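You operate a simulated robot arm through the tools that you are given. There is no shell and no other tool. Be economical: measure what you need, move in short steps, check, and stop when the job is done.

The job below is to be done with a simulated two-armed robot. You get a single attempt, and the scene is never put back.

Task
Pick up the white canister with one hand, pass it to the other hand and put it on the mixing table top. Set down upright: white canister.

The check looks at the end state, three seconds after you hand in, the way a careful person would. Anything else that was tipped, shoved, dropped, spilled or broken makes it a failure.

Robot
Two 7-joint arms with two-finger parallel grippers on one trunk, on a base that drives. Base frame: it is fixed to the floor where the robot stands at the start and does not move with it; the origin is under the middle of the robot, x ahead of it, y to its left, z up. Units: cm, rad, N and s.
The left shoulder is at the start at [3, 11.9, 101], the right one opposite. With the tool pointing down near the work surface each hand reaches from about 26 to 68 cm from the robot's upright axis, wherever it stands, measured 20 degrees to its own side. Places, roughly: mixing table top [90, 180, 80]. Payload 3.43 kg a hand.
The tool frame of a hand sits at the grasp point between the pads (the TCP): z along the fingers, y along the line on which they close. The tips reach 3 cm beyond it. The gripper opens to 9.4 cm. The fingers are 2.8 cm wide and 1 cm thick; the gripper's body (5 by 9.6 cm) begins 5.5 cm behind the TCP.
Orientation is told as [roll, pitch, yaw] about the base's x, y, z axes, in that order, counted from this pose: with the fingers straight down and closing along the base's y, the tool's x points along the base's -x, its y along +y and its z along -z.

Tools
- The arms move only by the tool nudge_tool. It takes "left_series", "right_series" or both (then of equal length, played together; a hand with none holds still); each is a list of rows, each a list of 3 entries, a list of its own where there are three numbers: the turn, a rotation vector about the base's x, y, z in rad, then the shift along the base's x, y, z in cm, then the opening, from 0 (shut) to 1 (fully open). In form: [[[wx, wy, wz], [dx, dy, dz], grip], ...]. A call has 1 to 10 rows; each row shifts and turns the commanded pose from where the row before left it. Rows are played at 5 a second. More than 5 cm and 0.15 rad between two rows, or a gripper value outside its range, and nothing of the call is played. A pose out of reach is approached as far as the arm can. The call stops where the force on the tool passes 40 N (or 10 N more than at its start, if that is more) or the arm is blocked; 0.2 s more then pass. The fingers move at their own pace (about 7.2 cm/s each) and stop on an object; they squeeze with about 20 N. The grip force told is the motor's: it shows also when the fingers shut on nothing. Time passes only in rows, and 0.2 s behind the last, so rows that do not move let the fingers close. It gives the time, the measured TCP pose, the force on the tool (base axes), the opening and the grip force at its end, in the units of the frame above (readings bear some noise), with the torque about the TCP (base axes, N m) and any sound that the robot's microphone picked up.
- Cameras (640 x 400 px; columns grow to the right, rows downward): "scene" is now at [4.57, -0.55, 171.32]; the picture's right is [-0.08, -1.00, 0.00], its down [-0.79, 0.07, -0.61] and it looks along [0.61, -0.05, -0.79] (base axes); focal length 252 px, centre (320, 200). "left" rides on the left gripper at [7.6, -1.4, -10.2] in its tool frame; the picture's right is [0.18, 0.98, 0.00], its down [-0.75, 0.14, -0.64] and it looks along [-0.63, 0.12, 0.77] (tool axes); focal length 243 px, centre (320, 200). "right" rides on the right gripper at [7.6, 1.4, -10.2] in its tool frame; the picture's right is [-0.18, 0.98, 0.00], its down [-0.75, -0.14, -0.64] and it looks along [-0.63, -0.12, 0.77] (tool axes); focal length 243 px, centre (320, 200). There is no depth. A picture from a camera that has moved, and an enlarged one, comes with that camera's place and axes in the base frame and with its lens.
- snapshot(camera): a new picture of that camera. No time passes.
- lift_body(by): slides the trunk up (or, below 0, down) by that many cm; the arms and the scene camera ride with it, the base frame stays. It gives what a move gives, with no picture.
- base_move(legs): drives the robot by 1 to 6 legs, each [ahead, turn to the left] in cm and rad, along the robot's own axes; the way and the turn of a leg run together, so that a leg with both is an arc; at most 150 cm and 3.142 rad a leg. The arms and the cameras ride along, it lands a little off, and it stops where it bumps. It gives what a move gives.
- turn_head(pan, tilt): turns the head with the scene camera to pan (to the left, within 2.496 rad either way) and tilt (down, from -0.506 to 1.204), counted from straight ahead of the robot. It gives what a move gives.
- zoom(camera, box): a new picture of the part [left, top, right, bottom] of that camera's present view, enlarged. No time passes.
- sign_off(): hands the job in; it is judged then, once.

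Go step by step. Nothing tells you exact positions but the pictures and the camera data: compare them with the known pose of the tool, close in by small moves and look again before you grip or let go. The budget is 120 turns and 100 pictures, counting those below and the enlarged ones. Unless the task says otherwise, let go and move clear before handing in, and close with one line.

The tools are called after ">>>" as name(argument=value, ...) on one line, values as JSON. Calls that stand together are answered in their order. nudge_tool: Moves the arms, as the interface text tells. Its arguments: {"type":"object","properties":{"left_series":{"type":"array","items":{"type":"array"}},"right_series":{"type":"array","items":{"type":"array"}}},"required":[]} The other tools are called the same way: lift_body (by) slides the trunk up or down; base_move (legs) drives the base; turn_head (pan, tilt) turns the head that bears the scene camera; snapshot (camera) takes a picture; zoom (camera, box) takes an enlarged picture of a part of a camera's view; sign_off () hands the job in.

At the start:

```text
clock: 0.0
left_position: [51.96, 19.54, 111.68]
left_tcp_rot: [0.0, -0.001, 0.001]
left_wrist_force: [-0.2, 0.3, -0.6]
left_torque: [-0.01, -0.03, -0.03]
left_grip_width: 9.39
left_finger_force: 0.0
right_position: [38.5, -18.94, 103.33]
right_tcp_rot: [0.0, 0.0, 0.0]
right_wrist_force: [-0.2, -0.5, -0.4]
right_torque: [-0.01, -0.02, 0.04]
right_grip_width: 9.42
right_finger_force: 0.1
trunk travel left (down, up): [-27.5, 13.5]
robot x, y, heading: [0.14, 0.31, 0.0]
head pan, tilt: [-0.084, 0.915]
```

scene: 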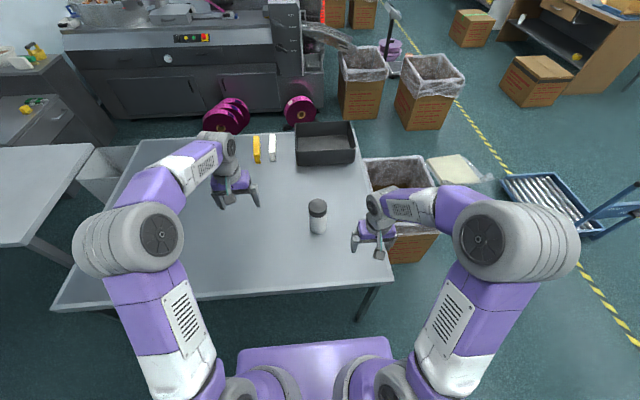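
right: 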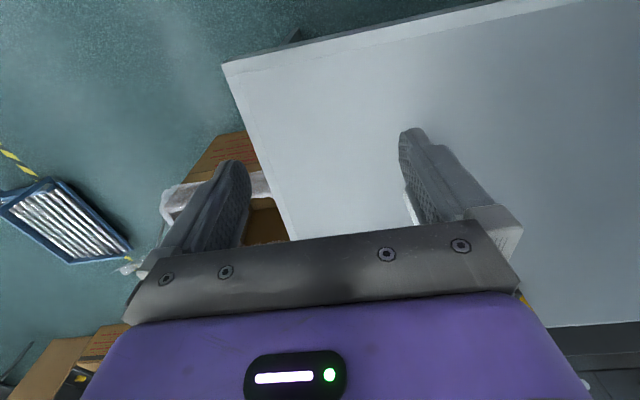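
left: 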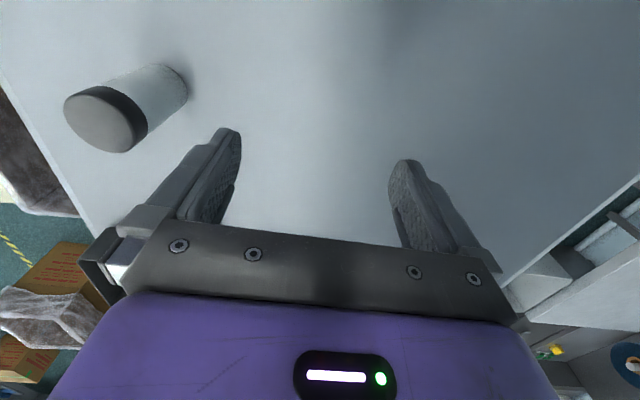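

The canister stands near [59, -4] on the near table, and the mixing table is the one on the far left. I'll enlarge the views to measure the canister and the table height.

>>> zoom(camera="scene", box=[240, 160, 400, 260])

>>> zoom(camera="left", box=[0, 20, 240, 170])

>>> turn_head(pan=1.0, tilt=0.6)

>>> snapshot(camera="scene")

```text
4.00 times, centred on (320, 210) of scene
camera zoom: at [4.57, -0.55, 171.32], right [-0.08, -1.0, 0.0], down [-0.79, 0.07, -0.61], along [0.61, -0.05, -0.79], focal length 1009 px, centre (320, 160)
```

zoom: 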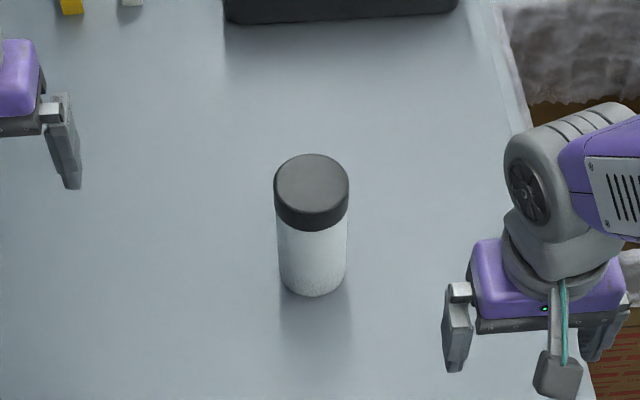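

```text
2.67 times, centred on (120, 95) of left
camera zoom: at [44.23, 18.1, 122.02], right [-0.18, 0.98, 0.0], down [0.75, 0.14, 0.64], along [0.63, 0.12, -0.77], focal length 647 px, centre (853, 480)
```

zoom: 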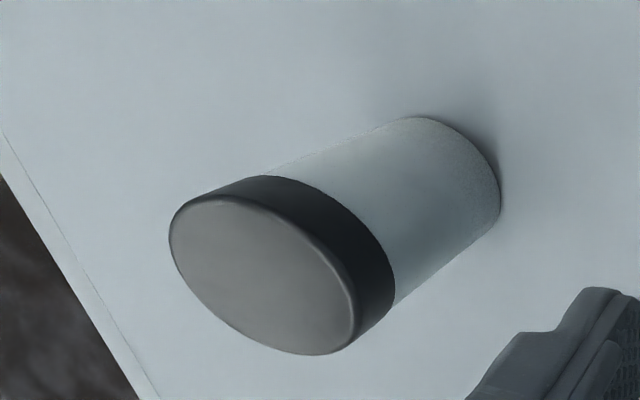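

```text
clock: 1.3
left_position: [51.89, 19.63, 111.72]
left_tcp_rot: [0.0, 0.0, -0.001]
left_wrist_force: [-0.5, 0.6, 0.3]
left_torque: [0.02, 0.01, 0.01]
left_grip_width: 9.4
left_finger_force: 0.1
right_position: [38.66, -18.75, 103.43]
right_tcp_rot: [0.0, 0.001, 0.002]
right_wrist_force: [0.3, -0.3, 0.3]
right_torque: [0.02, 0.0, 0.0]
right_grip_width: 9.39
right_finger_force: 0.0
trunk travel left (down, up): [-27.5, 13.5]
robot x, y, heading: [-0.27, 0.07, -0.003]
head pan, tilt: [1.0, 0.6]
```

```text
94 pictures are left
camera scene: at [1.9, 7.5, 173.9], right [0.84, -0.54, 0.0], down [-0.31, -0.48, -0.82], along [0.45, 0.69, -0.57], focal length 252 px, centre (320, 200)
```

scene: 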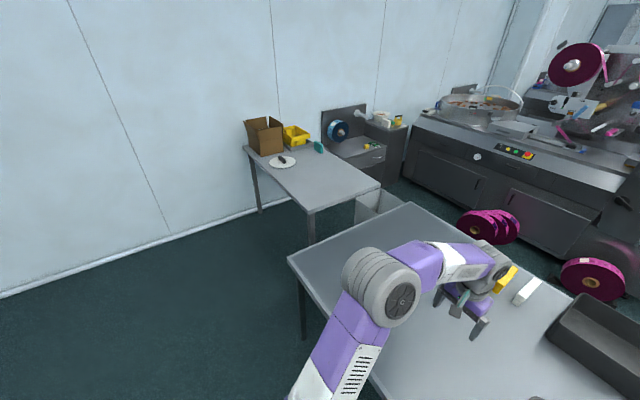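

Combining the two views puts the canister axis at about [59.4, -4.2], with its base at z 81, its top at z 96 and a diameter of about 7. The plan is for the right hand to grip the body low, tilted 30° below horizontal from the robot side. The left hand then takes the top and places it. First I'll tilt the right hand and bring it in front of the canister.

>>> nudge_tool(right_series=[[[0, -0.1496, 0], [1.06, 2.09, -0.2], 1], [[0, -0.1496, 0], [1.06, 2.09, -0.2], 1], [[0, -0.1496, 0], [1.06, 2.09, -0.2], 1], [[0, -0.1496, 0], [1.06, 2.09, -0.2], 1], [[0, -0.1496, 0], [1.06, 2.09, -0.2], 1], [[0, -0.1496, 0], [1.06, 2.09, -0.2], 1], [[0, -0.1496, 0], [1.06, 2.09, -0.2], 1], [[0, 0, 0], [0, 0, 0], 1]])

>>> turn_head(pan=-0.08, tilt=0.915)

>>> snapshot(camera="scene")

>>> snapshot(camera="right")

>>> snapshot(camera="left")

```text
clock: 3.1
left_position: [52.03, 19.47, 111.89]
left_tcp_rot: [-0.001, -0.001, 0.0]
left_wrist_force: [-0.5, 1.1, -0.1]
left_torque: [-0.02, 0.01, 0.03]
left_grip_width: 9.41
left_finger_force: 0.0
right_position: [46.12, -4.22, 101.93]
right_tcp_rot: [-0.002, -1.049, 0.001]
right_wrist_force: [0.4, 0.0, -0.2]
right_torque: [0.01, -0.01, 0.0]
right_grip_width: 9.4
right_finger_force: 0.1
trunk travel left (down, up): [-27.5, 13.5]
robot x, y, heading: [-0.36, -0.02, -0.003]
head pan, tilt: [1.0, 0.6]
```

```text
clock: 4.4
left_position: [51.9, 19.49, 111.74]
left_tcp_rot: [0.0, 0.0, -0.001]
left_wrist_force: [-0.6, 0.4, -0.3]
left_torque: [0.0, 0.0, -0.04]
left_grip_width: 9.41
left_finger_force: 0.2
right_position: [46.07, -4.08, 101.91]
right_tcp_rot: [0.0, -1.047, -0.001]
right_wrist_force: [-0.7, -0.6, 0.2]
right_torque: [0.0, -0.02, -0.03]
right_grip_width: 9.4
right_finger_force: 0.0
trunk travel left (down, up): [-27.5, 13.5]
robot x, y, heading: [0.25, 0.14, -0.001]
head pan, tilt: [-0.08, 0.915]
```

```text
93 pictures are left
camera scene: at [4.57, -0.52, 171.32], right [-0.08, -1.0, 0.0], down [-0.79, 0.06, -0.61], along [0.61, -0.05, -0.79], focal length 252 px, centre (320, 200)
```

scene: 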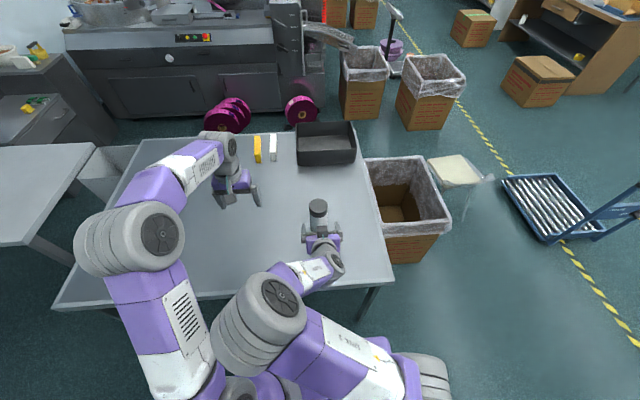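

```text
92 pictures are left
camera right: at [33.29, -2.75, 100.38], right [0.09, 0.98, 0.16], down [-0.18, -0.14, 0.97], along [0.98, -0.12, 0.16], focal length 243 px, centre (320, 200)
```

right: 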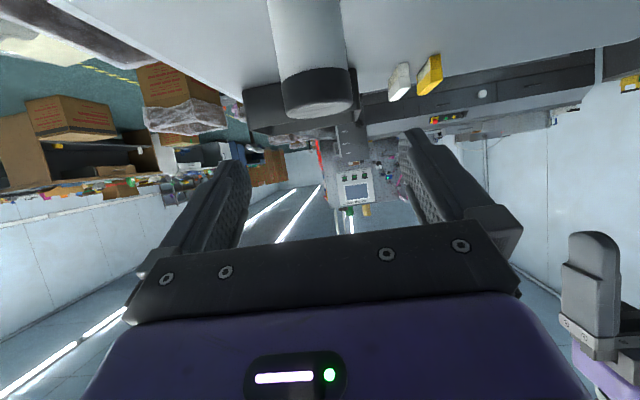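

```text
91 pictures are left
camera left: at [44.23, 18.1, 122.02], right [-0.18, 0.98, 0.0], down [0.75, 0.14, 0.64], along [0.63, 0.12, -0.77], focal length 243 px, centre (320, 200)
```

left: 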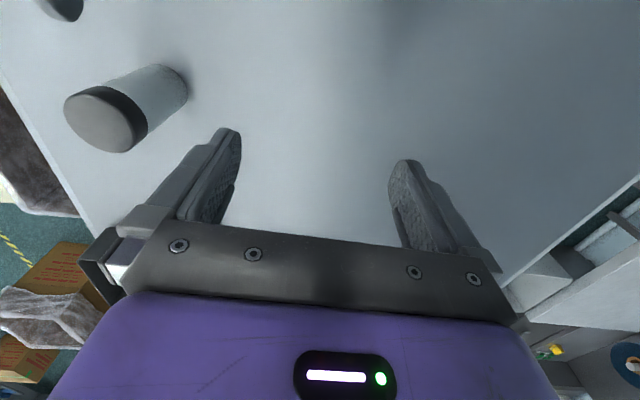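

The tilted pose works and the canister's y reads about -4.35. Next I'll drop down to the approach line.

>>> nudge_tool(right_series=[[[0, 0, 0], [0.5, -0.12, -3.5], 1], [[0, 0, 0], [0.5, -0.12, -3.6], 1], [[0, 0, 0], [0, 0, 0], 1]])

>>> snapshot(camera="right")

>>> zoom(camera="scene", box=[240, 170, 400, 270])

```text
clock: 5.2
left_position: [51.96, 19.63, 111.71]
left_tcp_rot: [-0.001, 0.0, 0.0]
left_wrist_force: [0.0, -0.7, -0.9]
left_torque: [0.01, 0.0, -0.01]
left_grip_width: 9.42
left_finger_force: 0.1
right_position: [46.85, -4.5, 94.88]
right_tcp_rot: [0.0, -1.047, -0.001]
right_wrist_force: [0.2, 0.1, -0.6]
right_torque: [-0.02, -0.01, 0.02]
right_grip_width: 9.37
right_finger_force: 0.0
trunk travel left (down, up): [-27.5, 13.5]
robot x, y, heading: [-0.19, -0.13, -0.001]
head pan, tilt: [-0.08, 0.915]
```

```text
90 pictures are left
camera right: at [34.19, -3.13, 93.28], right [0.09, 0.98, 0.16], down [-0.18, -0.14, 0.97], along [0.98, -0.12, 0.16], focal length 243 px, centre (320, 200)
```

right: 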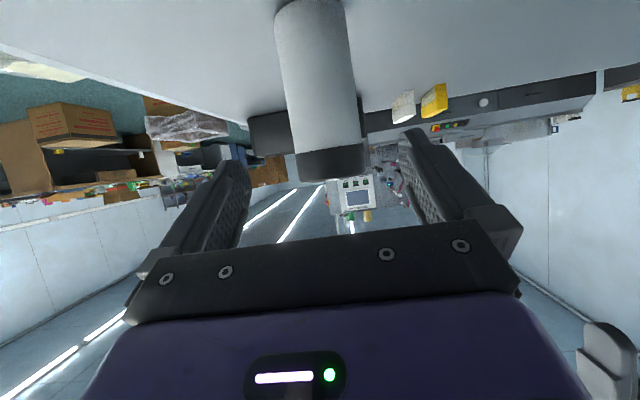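

```text
4.00 times, centred on (320, 220) of scene
camera zoom: at [4.51, -0.51, 171.32], right [-0.08, -1.0, 0.0], down [-0.79, 0.06, -0.61], along [0.61, -0.05, -0.79], focal length 1009 px, centre (320, 120)
```

zoom: 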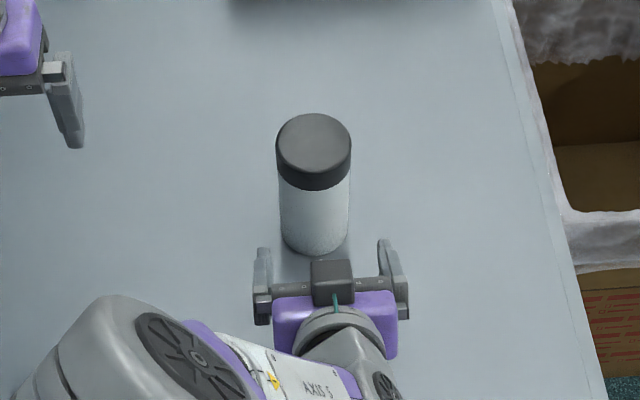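

A block sits on the upper side of the right gripper, so I'll look closer before going in. It could touch the canister.

>>> zoom(camera="scene", box=[290, 220, 354, 260])

>>> zoom(camera="scene", box=[190, 110, 286, 220])

```text
10.00 times, centred on (322, 240) of scene
camera zoom: at [4.51, -0.51, 171.32], right [-0.08, -1.0, 0.0], down [-0.79, 0.06, -0.61], along [0.61, -0.05, -0.79], focal length 2522 px, centre (300, -200)
```

zoom: 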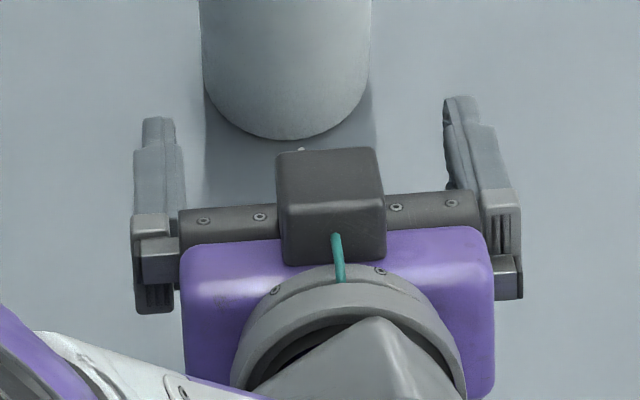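

```text
3.64 times, centred on (238, 165) of scene
camera zoom: at [4.51, -0.51, 171.32], right [-0.08, -1.0, 0.0], down [-0.79, 0.06, -0.61], along [0.61, -0.05, -0.79], focal length 917 px, centre (618, 327)
```

zoom: 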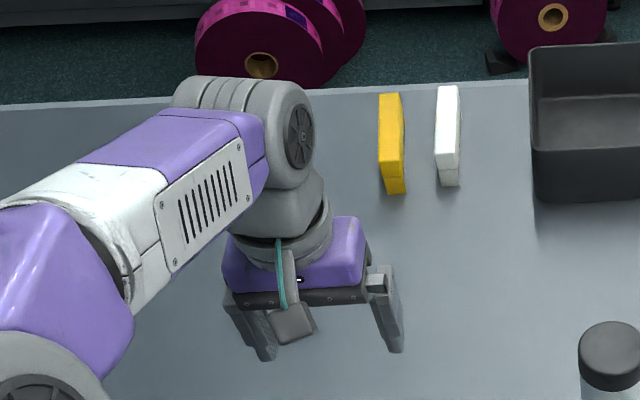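

It's a box on the upper palm, so I'll flatten the tilt to 20° and grip with the canister slightly ahead of the TCP for clearance.

>>> nudge_tool(right_series=[[[0, -0.0873, 0], [-0.1, 0.05, -1.1], 1], [[0, -0.0873, 0], [-0.1, 0.05, -1.1], 1], [[0, 0, 0], [0, 0, 0], 1]])

>>> snapshot(camera="right")

>>> zoom(camera="scene", box=[270, 180, 366, 260])

```text
clock: 6.0
left_position: [51.94, 19.56, 111.82]
left_tcp_rot: [0.0, 0.001, 0.001]
left_wrist_force: [-0.8, 0.2, 0.3]
left_torque: [-0.01, 0.0, 0.0]
left_grip_width: 9.41
left_finger_force: 0.0
right_position: [46.77, -4.47, 92.63]
right_tcp_rot: [0.0, -1.224, 0.0]
right_wrist_force: [-0.3, 0.1, 0.5]
right_torque: [0.02, 0.03, -0.03]
right_grip_width: 9.39
right_finger_force: 0.0
trunk travel left (down, up): [-27.5, 13.5]
robot x, y, heading: [-0.01, 0.03, 0.006]
head pan, tilt: [-0.08, 0.915]
```

```text
86 pictures are left
camera right: at [34.45, -3.02, 88.91], right [0.06, 0.98, 0.17], down [-0.35, -0.14, 0.93], along [0.94, -0.12, 0.33], focal length 243 px, centre (320, 200)
```

right: 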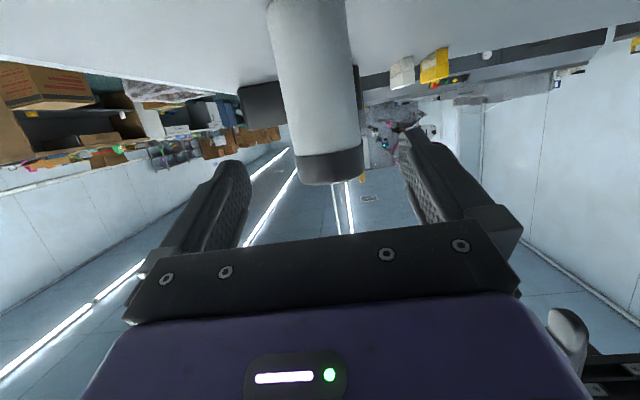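

```text
5.00 times, centred on (318, 220) of scene
camera zoom: at [4.55, -0.53, 171.32], right [-0.08, -1.0, 0.0], down [-0.79, 0.06, -0.61], along [0.61, -0.05, -0.79], focal length 1261 px, centre (330, 100)
```

zoom: 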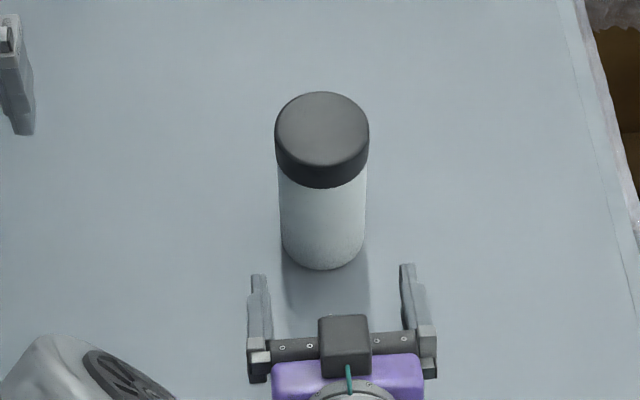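

The alignment looks good, with y agreeing at about -4.3. I'm moving in along the tool axis.

>>> nudge_tool(right_series=[[[0, 0, 0], [2.0, 0.02, -0.73], 1], [[0, 0, 0], [2.0, 0.02, -0.73], 1], [[0, 0, 0], [2.0, 0.02, -0.73], 1], [[0, 0, 0], [1.5, 0.02, -0.55], 1], [[0, 0, 0], [1.0, 0.02, -0.4], 1], [[0, 0, 0], [0, 0, 0], 1]])

>>> snapshot(camera="right")

>>> zoom(camera="scene", box=[270, 180, 366, 260])

>>> snapshot(camera="left")

```text
clock: 7.4
left_position: [51.96, 19.55, 111.73]
left_tcp_rot: [0.001, 0.001, 0.0]
left_wrist_force: [0.0, 0.6, -0.2]
left_torque: [-0.02, 0.04, 0.01]
left_grip_width: 9.41
left_finger_force: 0.0
right_position: [55.27, -4.05, 89.57]
right_tcp_rot: [0.0, -1.221, 0.001]
right_wrist_force: [0.0, 0.1, -1.0]
right_torque: [-0.02, 0.02, 0.03]
right_grip_width: 9.39
right_finger_force: 0.0
trunk travel left (down, up): [-27.5, 13.5]
robot x, y, heading: [0.09, 0.18, -0.006]
head pan, tilt: [-0.08, 0.915]
```

```text
84 pictures are left
camera right: at [42.98, -2.68, 85.86], right [0.06, 0.98, 0.17], down [-0.35, -0.14, 0.93], along [0.94, -0.12, 0.33], focal length 243 px, centre (320, 200)
```

right: 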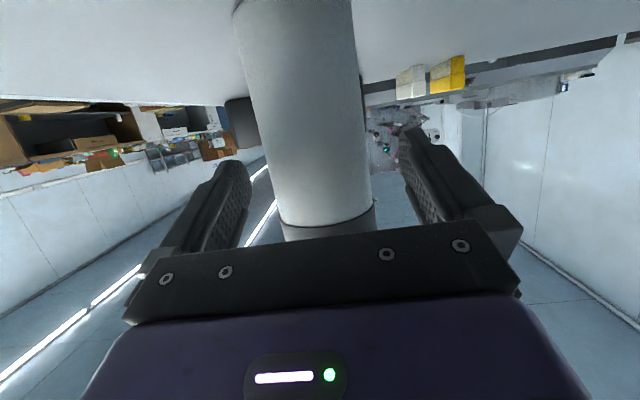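

```text
5.00 times, centred on (318, 220) of scene
camera zoom: at [4.55, -0.52, 171.32], right [-0.08, -1.0, 0.0], down [-0.79, 0.06, -0.61], along [0.61, -0.05, -0.79], focal length 1261 px, centre (330, 100)
```

zoom: 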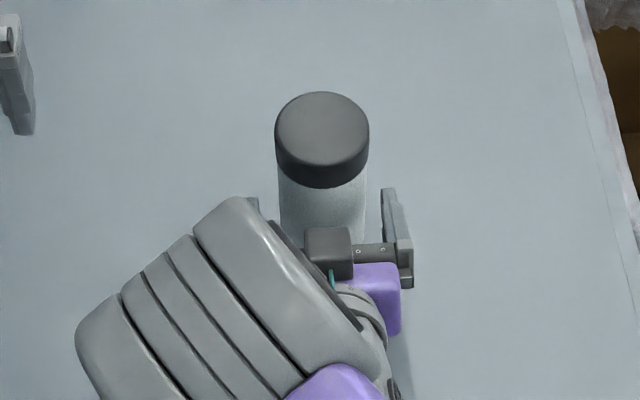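

```text
82 pictures are left
camera left: at [44.22, 18.1, 122.03], right [-0.18, 0.98, 0.0], down [0.75, 0.14, 0.64], along [0.63, 0.12, -0.77], focal length 243 px, centre (320, 200)
```

left: 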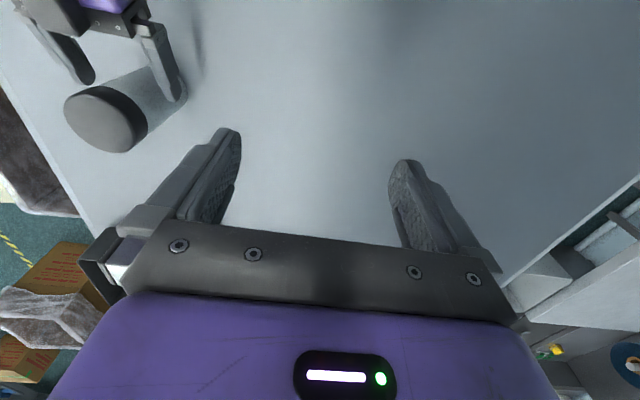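

Both fingers straddle the canister evenly. I'll go the last 2.5 cm, check, then close.

>>> nudge_tool(right_series=[[[0, 0, 0], [1.3, 0.0, -0.47], 1], [[0, 0, 0], [1.2, 0.0, -0.43], 1], [[0, 0, 0], [0, 0, 0], 1]])

>>> snapshot(camera="left")

>>> zoom(camera="scene", box=[270, 180, 366, 260])

>>> zoom(camera="left", box=[0, 0, 240, 170])

```text
clock: 8.2
left_position: [51.99, 19.64, 111.8]
left_tcp_rot: [0.001, 0.0, -0.001]
left_wrist_force: [0.2, -0.6, -0.3]
left_torque: [-0.03, 0.02, 0.0]
left_grip_width: 9.4
left_finger_force: 0.0
right_position: [57.85, -4.03, 88.65]
right_tcp_rot: [-0.001, -1.222, 0.001]
right_wrist_force: [0.0, 0.4, -0.4]
right_torque: [-0.02, -0.04, 0.02]
right_grip_width: 9.39
right_finger_force: 0.1
trunk travel left (down, up): [-27.5, 13.5]
robot x, y, heading: [-0.06, 0.1, -0.006]
head pan, tilt: [-0.08, 0.915]
```

```text
81 pictures are left
camera left: at [44.22, 18.11, 122.03], right [-0.18, 0.98, 0.0], down [0.75, 0.14, 0.64], along [0.63, 0.12, -0.77], focal length 243 px, centre (320, 200)
```

left: 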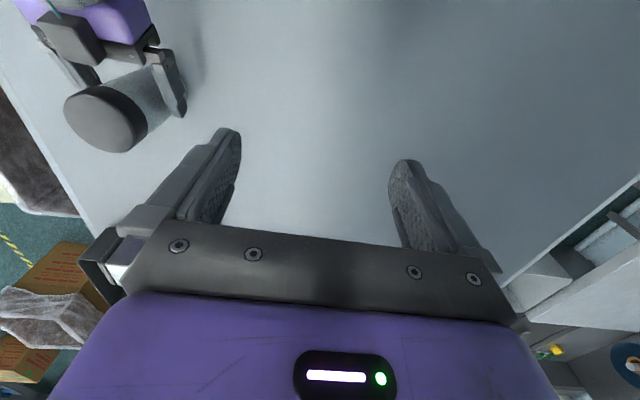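

```text
5.00 times, centred on (318, 220) of scene
camera zoom: at [4.55, -0.52, 171.32], right [-0.08, -1.0, 0.0], down [-0.79, 0.06, -0.61], along [0.61, -0.05, -0.79], focal length 1261 px, centre (330, 100)
```

zoom: 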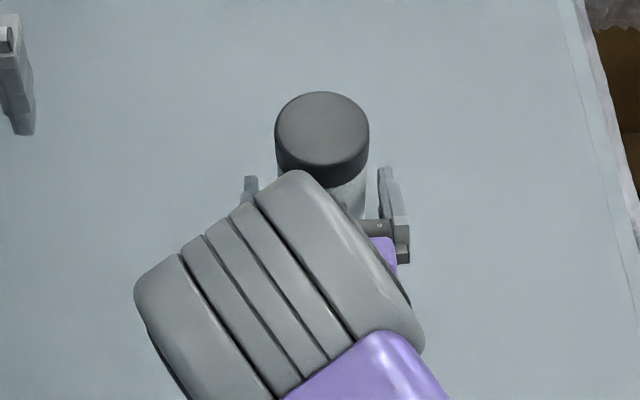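

```text
2.35 times, centred on (120, 85) of left
camera zoom: at [44.22, 18.11, 122.03], right [-0.18, 0.98, 0.0], down [0.75, 0.14, 0.64], along [0.63, 0.12, -0.77], focal length 571 px, centre (791, 471)
```

zoom: 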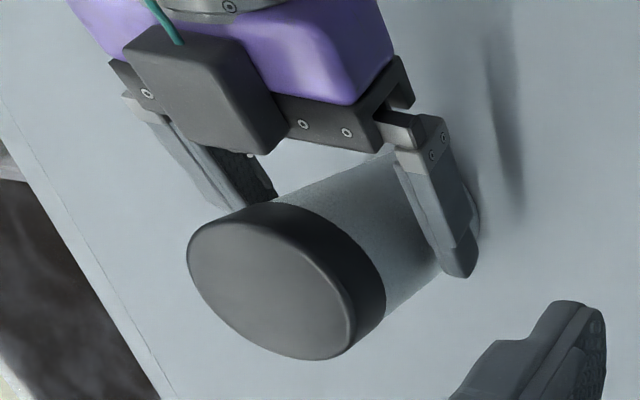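

The fingers are around the body and nothing has been touched. I'll shift -0.25 cm in y and close.

>>> nudge_tool(right_series=[[[0, 0, 0], [0, -0.25, 0], 1], [[0, 0, 0], [0, 0, 0], 0.75], [[0, 0, 0], [0, 0, 0], 0.6], [[0, 0, 0], [0, 0, 0], 0.3], [[0, 0, 0], [0, 0, 0], 0.3], [[0, 0, 0], [0, 0, 0], 0.3]])

>>> zoom(camera="left", box=[0, 0, 240, 170])

```text
clock: 9.6
left_position: [52.0, 19.52, 111.64]
left_tcp_rot: [-0.001, 0.0, 0.0]
left_wrist_force: [-0.2, 0.1, -0.8]
left_torque: [-0.03, 0.03, 0.0]
left_grip_width: 9.39
left_finger_force: 0.1
right_position: [57.76, -4.55, 88.78]
right_tcp_rot: [-0.001, -1.22, 0.0]
right_wrist_force: [0.6, -0.9, 0.3]
right_torque: [-0.04, -0.09, -0.02]
right_grip_width: 7.05
right_finger_force: 20.2
trunk travel left (down, up): [-27.5, 13.5]
robot x, y, heading: [-0.05, 0.05, -0.0]
head pan, tilt: [-0.08, 0.915]
```

```text
2.35 times, centred on (120, 85) of left
camera zoom: at [44.24, 18.09, 122.02], right [-0.18, 0.98, 0.0], down [0.75, 0.14, 0.64], along [0.63, 0.12, -0.77], focal length 571 px, centre (791, 471)
```

zoom: 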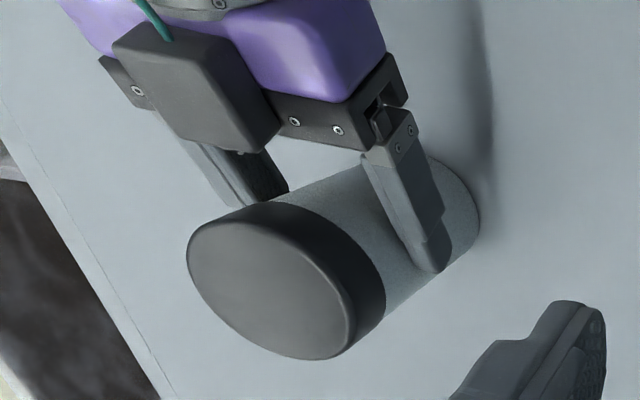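

Gripped firmly at 7.05 cm. I'll lift gently.

>>> nudge_tool(right_series=[[[0, 0, 0], [0, 0, 0.7], 0.3], [[0, 0, 0], [0, 0, 1.5], 0.3], [[0, 0, 0], [0, 0, 2.0], 0.3], [[0, 0, 0], [0, 0, 2.0], 0.3], [[0, 0, 0], [0, 0, 0], 0.3]])

>>> snapshot(camera="scene")

>>> snapshot(camera="left")

```text
clock: 10.8
left_position: [51.89, 19.58, 111.69]
left_tcp_rot: [0.001, 0.001, 0.0]
left_wrist_force: [-0.9, -0.5, 0.6]
left_torque: [0.02, -0.01, 0.01]
left_grip_width: 9.39
left_finger_force: 0.0
right_position: [57.95, -4.48, 94.63]
right_tcp_rot: [-0.004, -1.22, 0.0]
right_wrist_force: [0.1, -1.0, -2.5]
right_torque: [-0.01, 0.06, -0.01]
right_grip_width: 7.04
right_finger_force: 19.9
trunk travel left (down, up): [-27.5, 13.5]
robot x, y, heading: [-0.4, 0.41, 0.002]
head pan, tilt: [-0.08, 0.915]
```

```text
77 pictures are left
camera scene: at [4.63, -0.52, 171.31], right [-0.08, -1.0, 0.0], down [-0.79, 0.06, -0.61], along [0.61, -0.05, -0.79], focal length 252 px, centre (320, 200)
```

scene: 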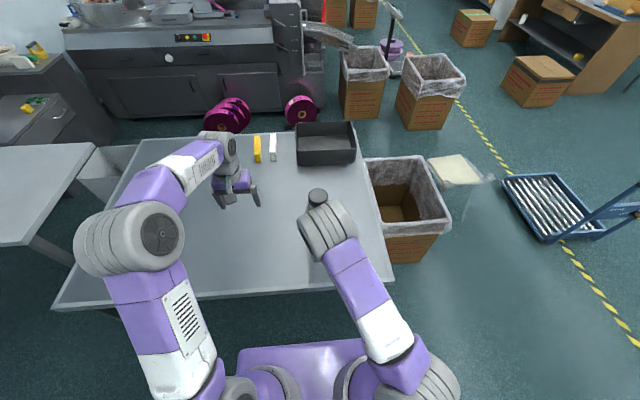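

```text
76 pictures are left
camera left: at [44.28, 18.11, 122.0], right [-0.18, 0.98, 0.0], down [0.75, 0.14, 0.64], along [0.63, 0.12, -0.77], focal length 243 px, centre (320, 200)
```

left: 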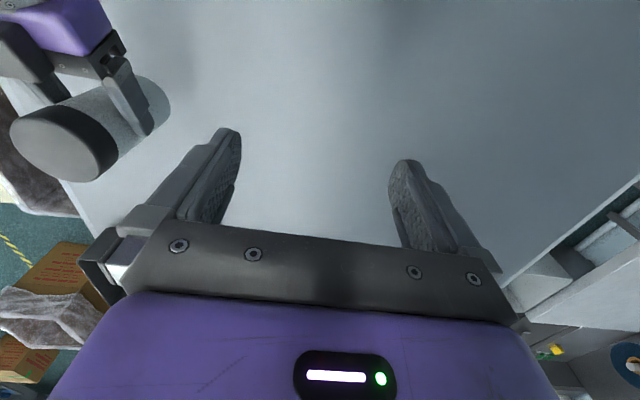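

The canister is held and clear of the table, about 0.25 kg. I'll bring it closer and yaw the right hand 30° so its wrist leaves room for the left hand.

>>> nudge_tool(right_series=[[[0, 0, 0.131], [-2.1, 0.6, 0.7], 0.3], [[0, 0, 0.131], [-2.1, 0.6, 0.7], 0.3], [[0, 0, 0.131], [-2.1, 0.6, 0.7], 0.3], [[0, 0, 0.131], [-2.1, 0.6, 0.7], 0.3], [[0, 0, 0], [0, 0, 0], 0.3]])

>>> snapshot(camera="scene")

>>> snapshot(camera="left")

```text
clock: 12.0
left_position: [51.87, 19.49, 111.77]
left_tcp_rot: [0.0, 0.002, 0.001]
left_wrist_force: [0.2, -0.1, 0.1]
left_torque: [0.02, 0.03, 0.04]
left_grip_width: 9.43
left_finger_force: 0.0
right_position: [49.29, -1.96, 97.7]
right_tcp_rot: [0.001, -1.222, 0.527]
right_wrist_force: [0.2, -0.4, -3.2]
right_torque: [-0.06, 0.08, -0.01]
right_grip_width: 7.05
right_finger_force: 20.4
trunk travel left (down, up): [-27.5, 13.5]
robot x, y, heading: [-0.14, -0.33, -0.003]
head pan, tilt: [-0.08, 0.915]
```

```text
75 pictures are left
camera scene: at [4.62, -0.49, 171.31], right [-0.08, -1.0, 0.0], down [-0.79, 0.06, -0.61], along [0.61, -0.05, -0.79], focal length 252 px, centre (320, 200)
```

scene: 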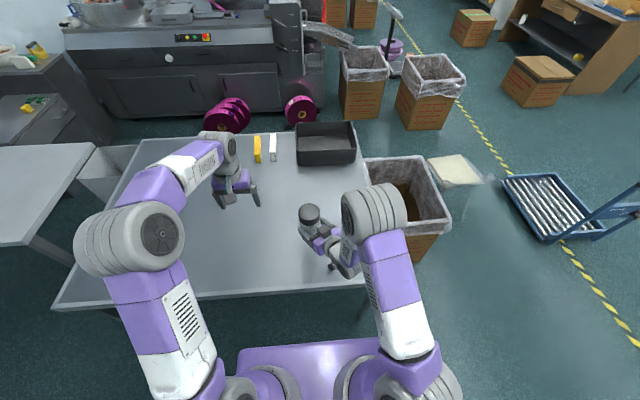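

```text
74 pictures are left
camera left: at [44.27, 18.13, 122.0], right [-0.18, 0.98, 0.0], down [0.75, 0.14, 0.64], along [0.63, 0.12, -0.77], focal length 243 px, centre (320, 200)
```

left: 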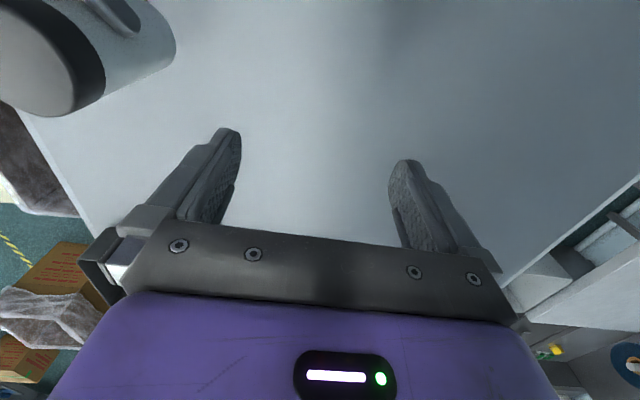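

The right wrist is out of the way, and the canister axis should be near [50.6, -1.2] with its top around z 105. I'll bring the left hand over it from above in stages.

>>> nudge_tool(left_series=[[[0, 0, 0], [0, 0, 2.5], 1], [[0, 0, 0], [-0.3, -3.5, 0.5], 1], [[0, 0, 0], [-0.3, -3.5, 0], 1], [[0, 0, 0], [-0.3, -3.5, 0], 1], [[0, 0, 0], [0, 0, 0], 1]])

>>> snapshot(camera="scene")

>>> snapshot(camera="left")

```text
clock: 13.2
left_position: [50.84, 8.99, 114.94]
left_tcp_rot: [0.0, 0.0, -0.001]
left_wrist_force: [-0.8, -0.8, 0.5]
left_torque: [-0.01, 0.0, -0.01]
left_grip_width: 9.38
left_finger_force: 0.0
right_position: [49.29, -1.95, 97.6]
right_tcp_rot: [-0.002, -1.221, 0.525]
right_wrist_force: [0.3, -0.6, -3.0]
right_torque: [-0.05, 0.08, -0.02]
right_grip_width: 7.02
right_finger_force: 20.4
trunk travel left (down, up): [-27.5, 13.5]
robot x, y, heading: [0.14, -0.05, -0.001]
head pan, tilt: [-0.08, 0.915]
```

```text
73 pictures are left
camera scene: at [4.6, -0.43, 171.32], right [-0.08, -1.0, 0.0], down [-0.79, 0.06, -0.61], along [0.61, -0.05, -0.79], focal length 252 px, centre (320, 200)
```

scene: 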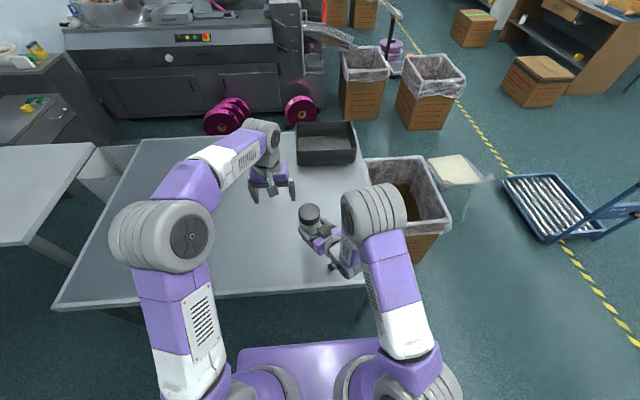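

```text
72 pictures are left
camera left: at [43.17, 7.47, 125.18], right [-0.18, 0.98, 0.0], down [0.75, 0.14, 0.64], along [0.63, 0.12, -0.77], focal length 243 px, centre (320, 200)
```

left: 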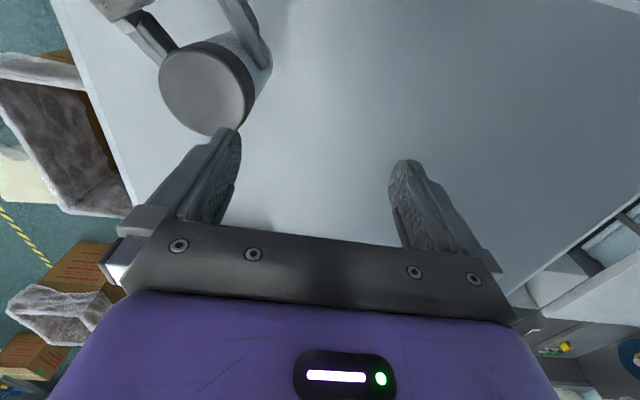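

Two views give the lid centre at about [50.6, -0.6, 105]. I'll move the left hand above it.

>>> nudge_tool(left_series=[[[0, 0, 0], [-0.1, -3.2, 0], 1], [[0, 0, 0], [-0.1, -3.2, 0], 1], [[0, 0, 0], [0, -3.1, 0], 1], [[0, 0, 0], [0, 0, 0], 1]])

>>> snapshot(camera="left")

>>> zoom(camera="scene", box=[240, 130, 400, 270])

>>> snapshot(camera="right")

```text
clock: 14.2
left_position: [50.9, -0.47, 115.03]
left_tcp_rot: [0.0, 0.001, -0.001]
left_wrist_force: [-0.7, 0.7, 0.5]
left_torque: [0.03, 0.0, 0.03]
left_grip_width: 9.4
left_finger_force: 0.1
right_position: [49.34, -1.95, 97.67]
right_tcp_rot: [-0.001, -1.221, 0.527]
right_wrist_force: [-1.2, 0.5, -3.7]
right_torque: [-0.04, 0.08, -0.03]
right_grip_width: 7.03
right_finger_force: 20.4
trunk travel left (down, up): [-27.5, 13.5]
robot x, y, heading: [0.03, -0.17, -0.003]
head pan, tilt: [-0.08, 0.915]
```

```text
71 pictures are left
camera left: at [43.15, -1.89, 125.32], right [-0.18, 0.98, 0.0], down [0.75, 0.14, 0.64], along [0.63, 0.12, -0.77], focal length 243 px, centre (320, 200)
```

left: 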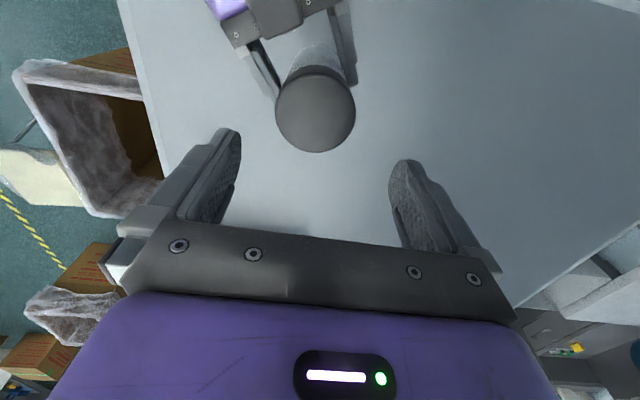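

```text
2.86 times, centred on (320, 200) of scene
camera zoom: at [4.59, -0.45, 171.32], right [-0.08, -1.0, 0.0], down [-0.79, 0.06, -0.61], along [0.61, -0.05, -0.79], focal length 721 px, centre (320, 200)
```

zoom: 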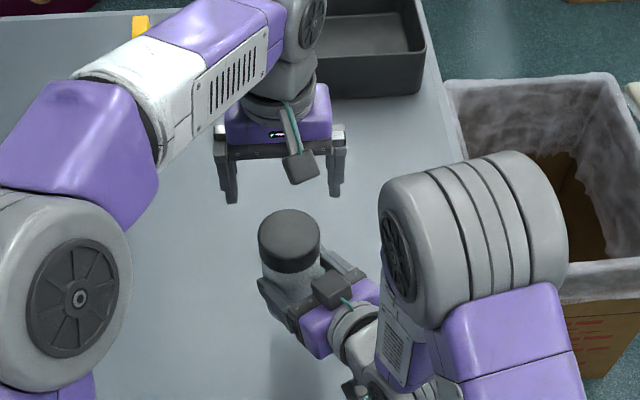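

```text
69 pictures are left
camera right: at [37.99, -6.85, 93.98], right [-0.44, 0.88, 0.17], down [-0.23, -0.29, 0.93], along [0.87, 0.37, 0.33], focal length 243 px, centre (320, 200)
```

right: 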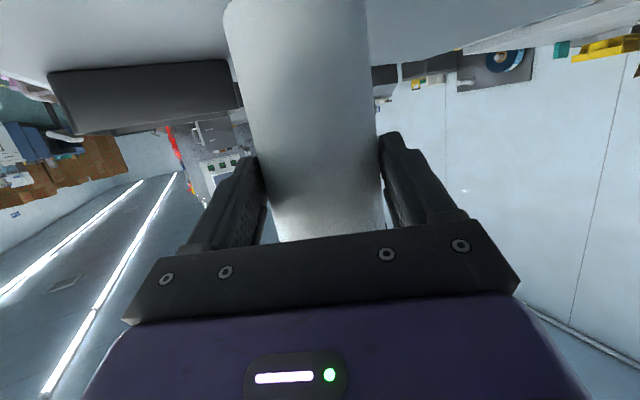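

The lid sits between the fingers at about [50.4, -0.9]. I'll descend halfway and recheck.

>>> nudge_tool(left_series=[[[0, 0, 0], [-0.4, -0.4, -1.5], 1], [[0, 0, 0], [0, 0, -1.5], 1], [[0, 0, 0], [0, 0, -1.5], 1], [[0, 0, 0], [0, 0, 0], 1]])

>>> snapshot(camera="left")

>>> zoom(camera="scene", box=[260, 150, 388, 260])

```text
clock: 15.2
left_position: [50.5, -0.96, 110.45]
left_tcp_rot: [0.0, 0.0, -0.001]
left_wrist_force: [0.0, -0.3, -0.2]
left_torque: [0.01, -0.04, 0.0]
left_grip_width: 9.41
left_finger_force: 0.1
right_position: [49.29, -1.97, 97.68]
right_tcp_rot: [0.001, -1.22, 0.526]
right_wrist_force: [0.1, -0.2, -2.9]
right_torque: [-0.03, 0.03, 0.01]
right_grip_width: 7.02
right_finger_force: 19.9
trunk travel left (down, up): [-27.5, 13.5]
robot x, y, heading: [0.27, 0.07, -0.0]
head pan, tilt: [-0.08, 0.915]
```

```text
68 pictures are left
camera left: at [42.86, -2.3, 120.64], right [-0.18, 0.98, 0.0], down [0.75, 0.14, 0.64], along [0.63, 0.12, -0.77], focal length 243 px, centre (320, 200)
```

left: 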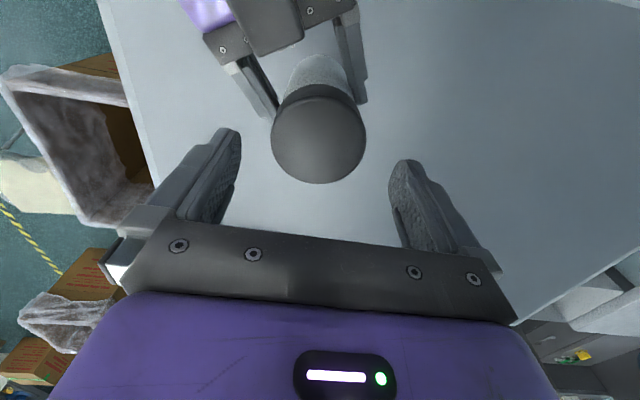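

```text
3.64 times, centred on (324, 205) of scene
camera zoom: at [4.58, -0.52, 171.32], right [-0.08, -1.0, 0.0], down [-0.79, 0.06, -0.61], along [0.61, -0.05, -0.79], focal length 917 px, centre (306, 182)
```

zoom: 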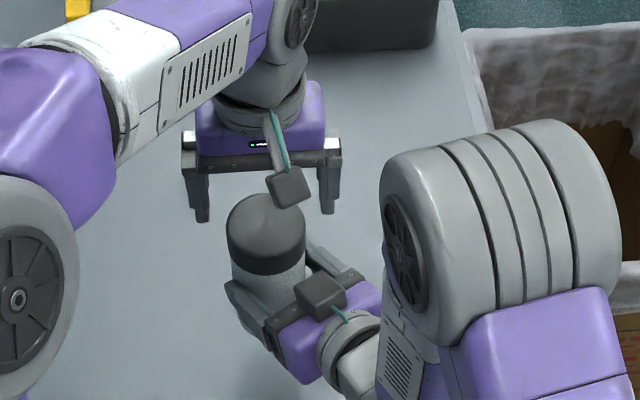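

The lid is centred exactly under the left TCP, about 5.5 cm below it. I'll descend over it.

>>> nudge_tool(left_series=[[[0, 0, 0], [0, 0, -1.4], 1], [[0, 0, 0], [0, 0, -1.4], 1], [[0, 0, 0], [0, 0, -1.3], 1], [[0, 0, 0], [0, 0, -1.2], 1], [[0, 0, 0], [0, 0, 0], 1]])

>>> snapshot(camera="left")

>>> zoom(camera="scene", box=[260, 150, 388, 260])

```text
clock: 16.4
left_position: [50.56, -0.81, 104.97]
left_tcp_rot: [0.001, -0.002, 0.0]
left_wrist_force: [-0.3, 0.0, 0.0]
left_torque: [0.02, 0.01, -0.01]
left_grip_width: 9.37
left_finger_force: 0.0
right_position: [49.29, -2.15, 97.64]
right_tcp_rot: [0.001, -1.221, 0.525]
right_wrist_force: [0.1, -0.8, -3.1]
right_torque: [-0.02, 0.03, 0.01]
right_grip_width: 7.04
right_finger_force: 19.8
trunk travel left (down, up): [-27.5, 13.5]
robot x, y, heading: [-0.02, -0.3, 0.005]
head pan, tilt: [-0.08, 0.915]
```

```text
66 pictures are left
camera left: at [42.79, -2.32, 115.27], right [-0.18, 0.98, 0.0], down [0.75, 0.14, 0.64], along [0.63, 0.12, -0.77], focal length 243 px, centre (320, 200)
```

left: 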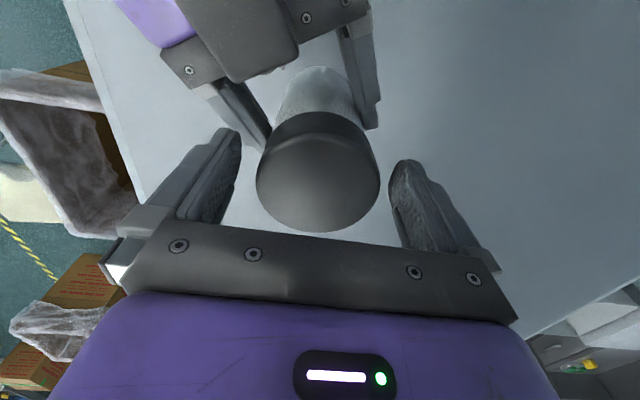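

```text
3.64 times, centred on (324, 205) of scene
camera zoom: at [4.59, -0.53, 171.32], right [-0.08, -1.0, 0.0], down [-0.79, 0.06, -0.61], along [0.61, -0.05, -0.79], focal length 917 px, centre (306, 182)
```

zoom: 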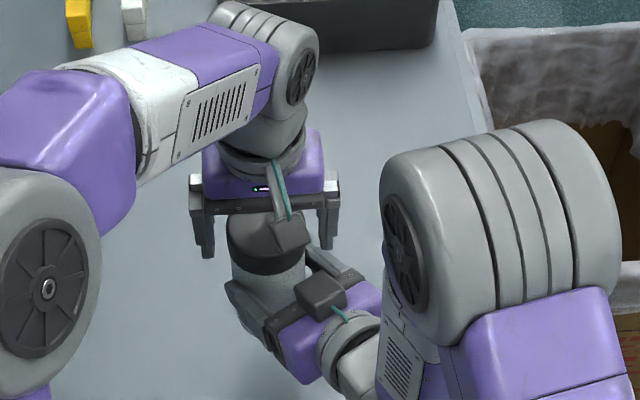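

Well centred. I'll go 1.7 cm lower, staying above the right fingers, then close the left hand slowly.

>>> nudge_tool(left_series=[[[0, 0, 0], [0, 0, -0.9], 1], [[0, 0, 0], [0, 0, -0.8], 1], [[0, 0, 0], [0, 0, 0], 1]])

>>> snapshot(camera="left")

```text
clock: 17.2
left_position: [50.49, -0.76, 103.26]
left_tcp_rot: [0.0, 0.0, 0.0]
left_wrist_force: [0.2, 0.2, -1.3]
left_torque: [0.0, -0.02, 0.0]
left_grip_width: 9.41
left_finger_force: 0.1
right_position: [49.35, -2.09, 97.76]
right_tcp_rot: [0.0, -1.22, 0.523]
right_wrist_force: [-0.8, -0.1, -3.0]
right_torque: [-0.01, 0.06, 0.05]
right_grip_width: 7.02
right_finger_force: 19.6
trunk travel left (down, up): [-27.5, 13.5]
robot x, y, heading: [0.09, -0.16, 0.0]
head pan, tilt: [-0.08, 0.915]
```

```text
64 pictures are left
camera left: at [42.7, -2.28, 113.55], right [-0.18, 0.98, 0.0], down [0.75, 0.14, 0.64], along [0.63, 0.12, -0.77], focal length 243 px, centre (320, 200)
```

left: 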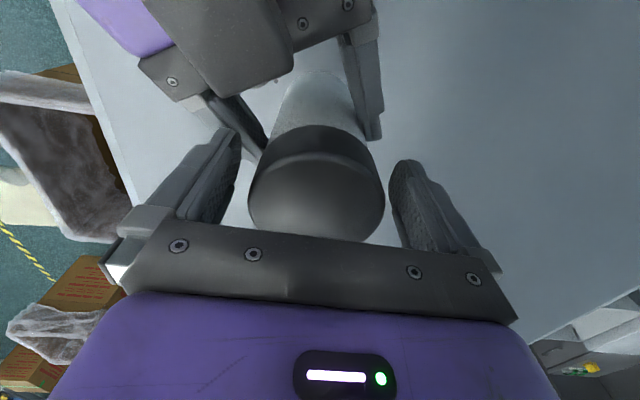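

Now I'll close the left fingers on the lid and upper body.

>>> nudge_tool(left_series=[[[0, 0, 0], [0, 0, 0], 0.82], [[0, 0, 0], [0, 0, 0], 0.72], [[0, 0, 0], [0, 0, 0], 0.6], [[0, 0, 0], [0, 0, 0], 0.3], [[0, 0, 0], [0, 0, 0], 0.3], [[0, 0, 0], [0, 0, 0], 0.3]])

>>> snapshot(camera="left")

```text
clock: 18.6
left_position: [50.33, -0.88, 103.31]
left_tcp_rot: [-0.001, 0.0, 0.001]
left_wrist_force: [0.7, 0.6, -0.2]
left_torque: [0.09, -0.02, -0.04]
left_grip_width: 7.53
left_finger_force: 20.1
right_position: [49.4, -2.0, 97.71]
right_tcp_rot: [-0.002, -1.222, 0.523]
right_wrist_force: [0.1, -1.8, -2.9]
right_torque: [-0.06, 0.06, 0.03]
right_grip_width: 7.02
right_finger_force: 20.2
trunk travel left (down, up): [-27.5, 13.5]
robot x, y, heading: [-0.35, 0.23, -0.004]
head pan, tilt: [-0.08, 0.915]
```

```text
63 pictures are left
camera left: at [42.71, -2.28, 113.56], right [-0.18, 0.98, 0.0], down [0.75, 0.14, 0.64], along [0.63, 0.12, -0.77], focal length 243 px, centre (320, 200)
```

left: 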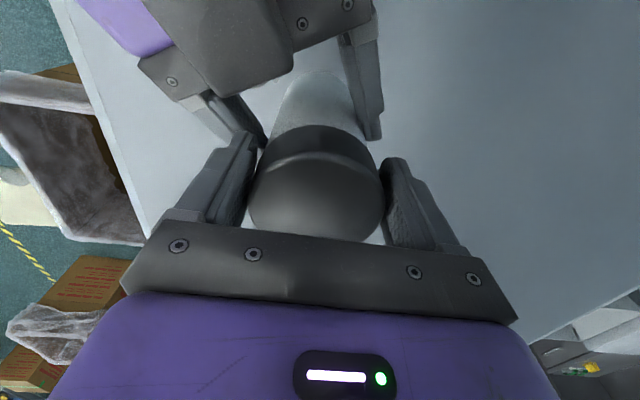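

The left hand holds the lid at 7.5 cm with 20 N. I'll open the right hand and check that the canister stays put.

>>> nudge_tool(right_series=[[[0, 0, 0], [0, 0, 0], 0.85], [[0, 0, 0], [0, 0, 0], 1], [[0, 0, 0], [0, 0, 0], 1]])

>>> snapshot(camera="left")

>>> snapshot(camera="right")

```text
clock: 19.4
left_position: [50.37, -0.87, 103.36]
left_tcp_rot: [0.001, 0.0, 0.0]
left_wrist_force: [0.0, 0.9, -0.5]
left_torque: [0.0, 0.01, 0.0]
left_grip_width: 7.53
left_finger_force: 20.2
right_position: [49.35, -2.0, 97.68]
right_tcp_rot: [0.0, -1.221, 0.523]
right_wrist_force: [0.4, 0.7, -0.2]
right_torque: [-0.01, -0.01, 0.01]
right_grip_width: 9.42
right_finger_force: 0.1
trunk travel left (down, up): [-27.5, 13.5]
robot x, y, heading: [0.18, -0.17, 0.001]
head pan, tilt: [-0.08, 0.915]
```

```text
62 pictures are left
camera left: at [42.7, -2.29, 113.56], right [-0.18, 0.98, 0.0], down [0.75, 0.14, 0.64], along [0.63, 0.12, -0.77], focal length 243 px, centre (320, 200)
```

left: 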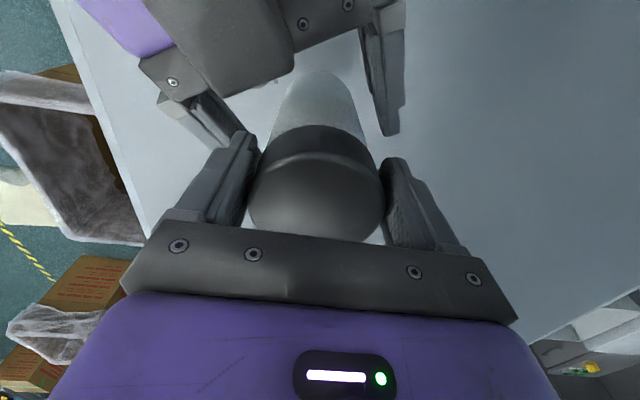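

```text
61 pictures are left
camera right: at [38.0, -6.9, 93.97], right [-0.44, 0.88, 0.17], down [-0.23, -0.3, 0.93], along [0.87, 0.37, 0.33], focal length 243 px, centre (320, 200)
```

right: 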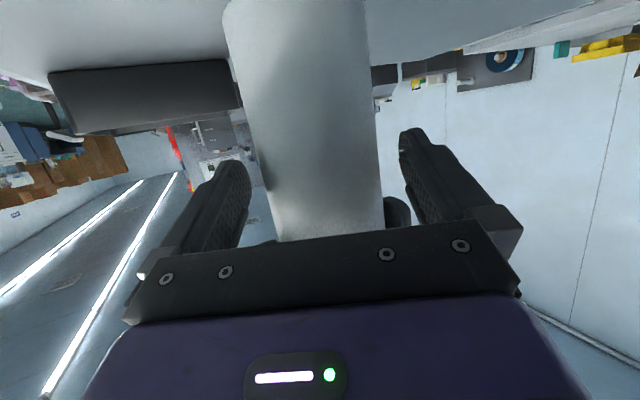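

The canister stays in place with the right hand open. I'll back the right hand off horizontally.

>>> nudge_tool(right_series=[[[0, 0, 0], [-0.87, -0.5, 0], 1], [[0, 0, 0], [-1.7, -1.0, 0], 1], [[0, 0, 0], [-1.7, -1.0, 0], 1], [[0, 0, 0], [-2.6, -1.5, 0], 1], [[0, 0, 0], [-2.6, -1.5, 0], 1], [[0, 0, 0], [0, 0, 0], 1]])

>>> snapshot(camera="scene")

>>> snapshot(camera="right")

```text
clock: 20.8
left_position: [50.36, -0.91, 103.33]
left_tcp_rot: [0.001, 0.002, -0.001]
left_wrist_force: [0.0, -0.1, 0.3]
left_torque: [0.02, 0.03, -0.01]
left_grip_width: 7.56
left_finger_force: 20.1
right_position: [41.29, -7.51, 96.91]
right_tcp_rot: [0.002, -1.221, 0.525]
right_wrist_force: [0.7, 0.7, 0.7]
right_torque: [-0.02, 0.0, 0.0]
right_grip_width: 9.41
right_finger_force: 0.0
right hand out of reach, approached as far as the arm can: row 5
trunk travel left (down, up): [-27.5, 13.5]
robot x, y, heading: [-0.04, 0.01, -0.001]
head pan, tilt: [-0.08, 0.915]
```

```text
60 pictures are left
camera scene: at [4.57, -0.51, 171.32], right [-0.08, -1.0, 0.0], down [-0.79, 0.06, -0.61], along [0.61, -0.05, -0.79], focal length 252 px, centre (320, 200)
```

scene: 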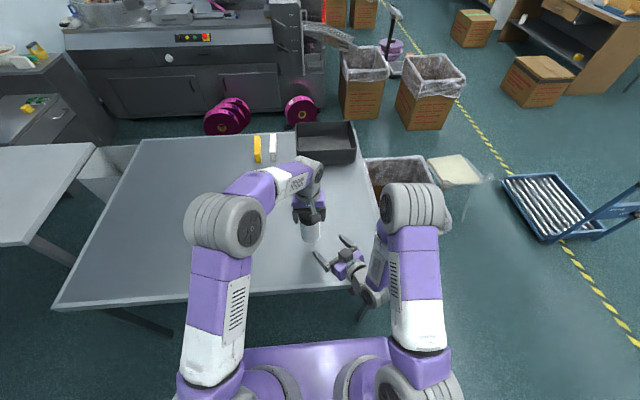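

```text
59 pictures are left
camera right: at [29.95, -12.47, 93.2], right [-0.44, 0.88, 0.17], down [-0.23, -0.3, 0.93], along [0.87, 0.37, 0.33], focal length 243 px, centre (320, 200)
```

right: 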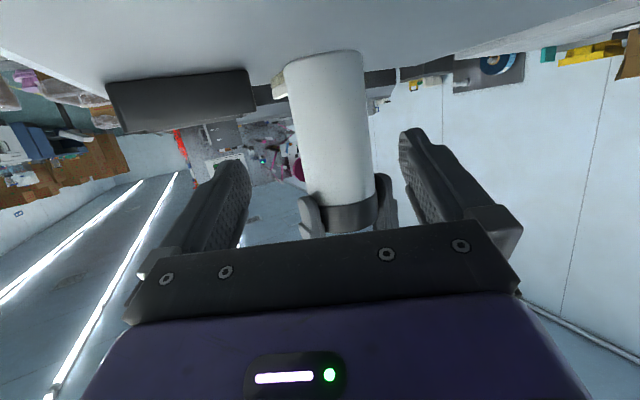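

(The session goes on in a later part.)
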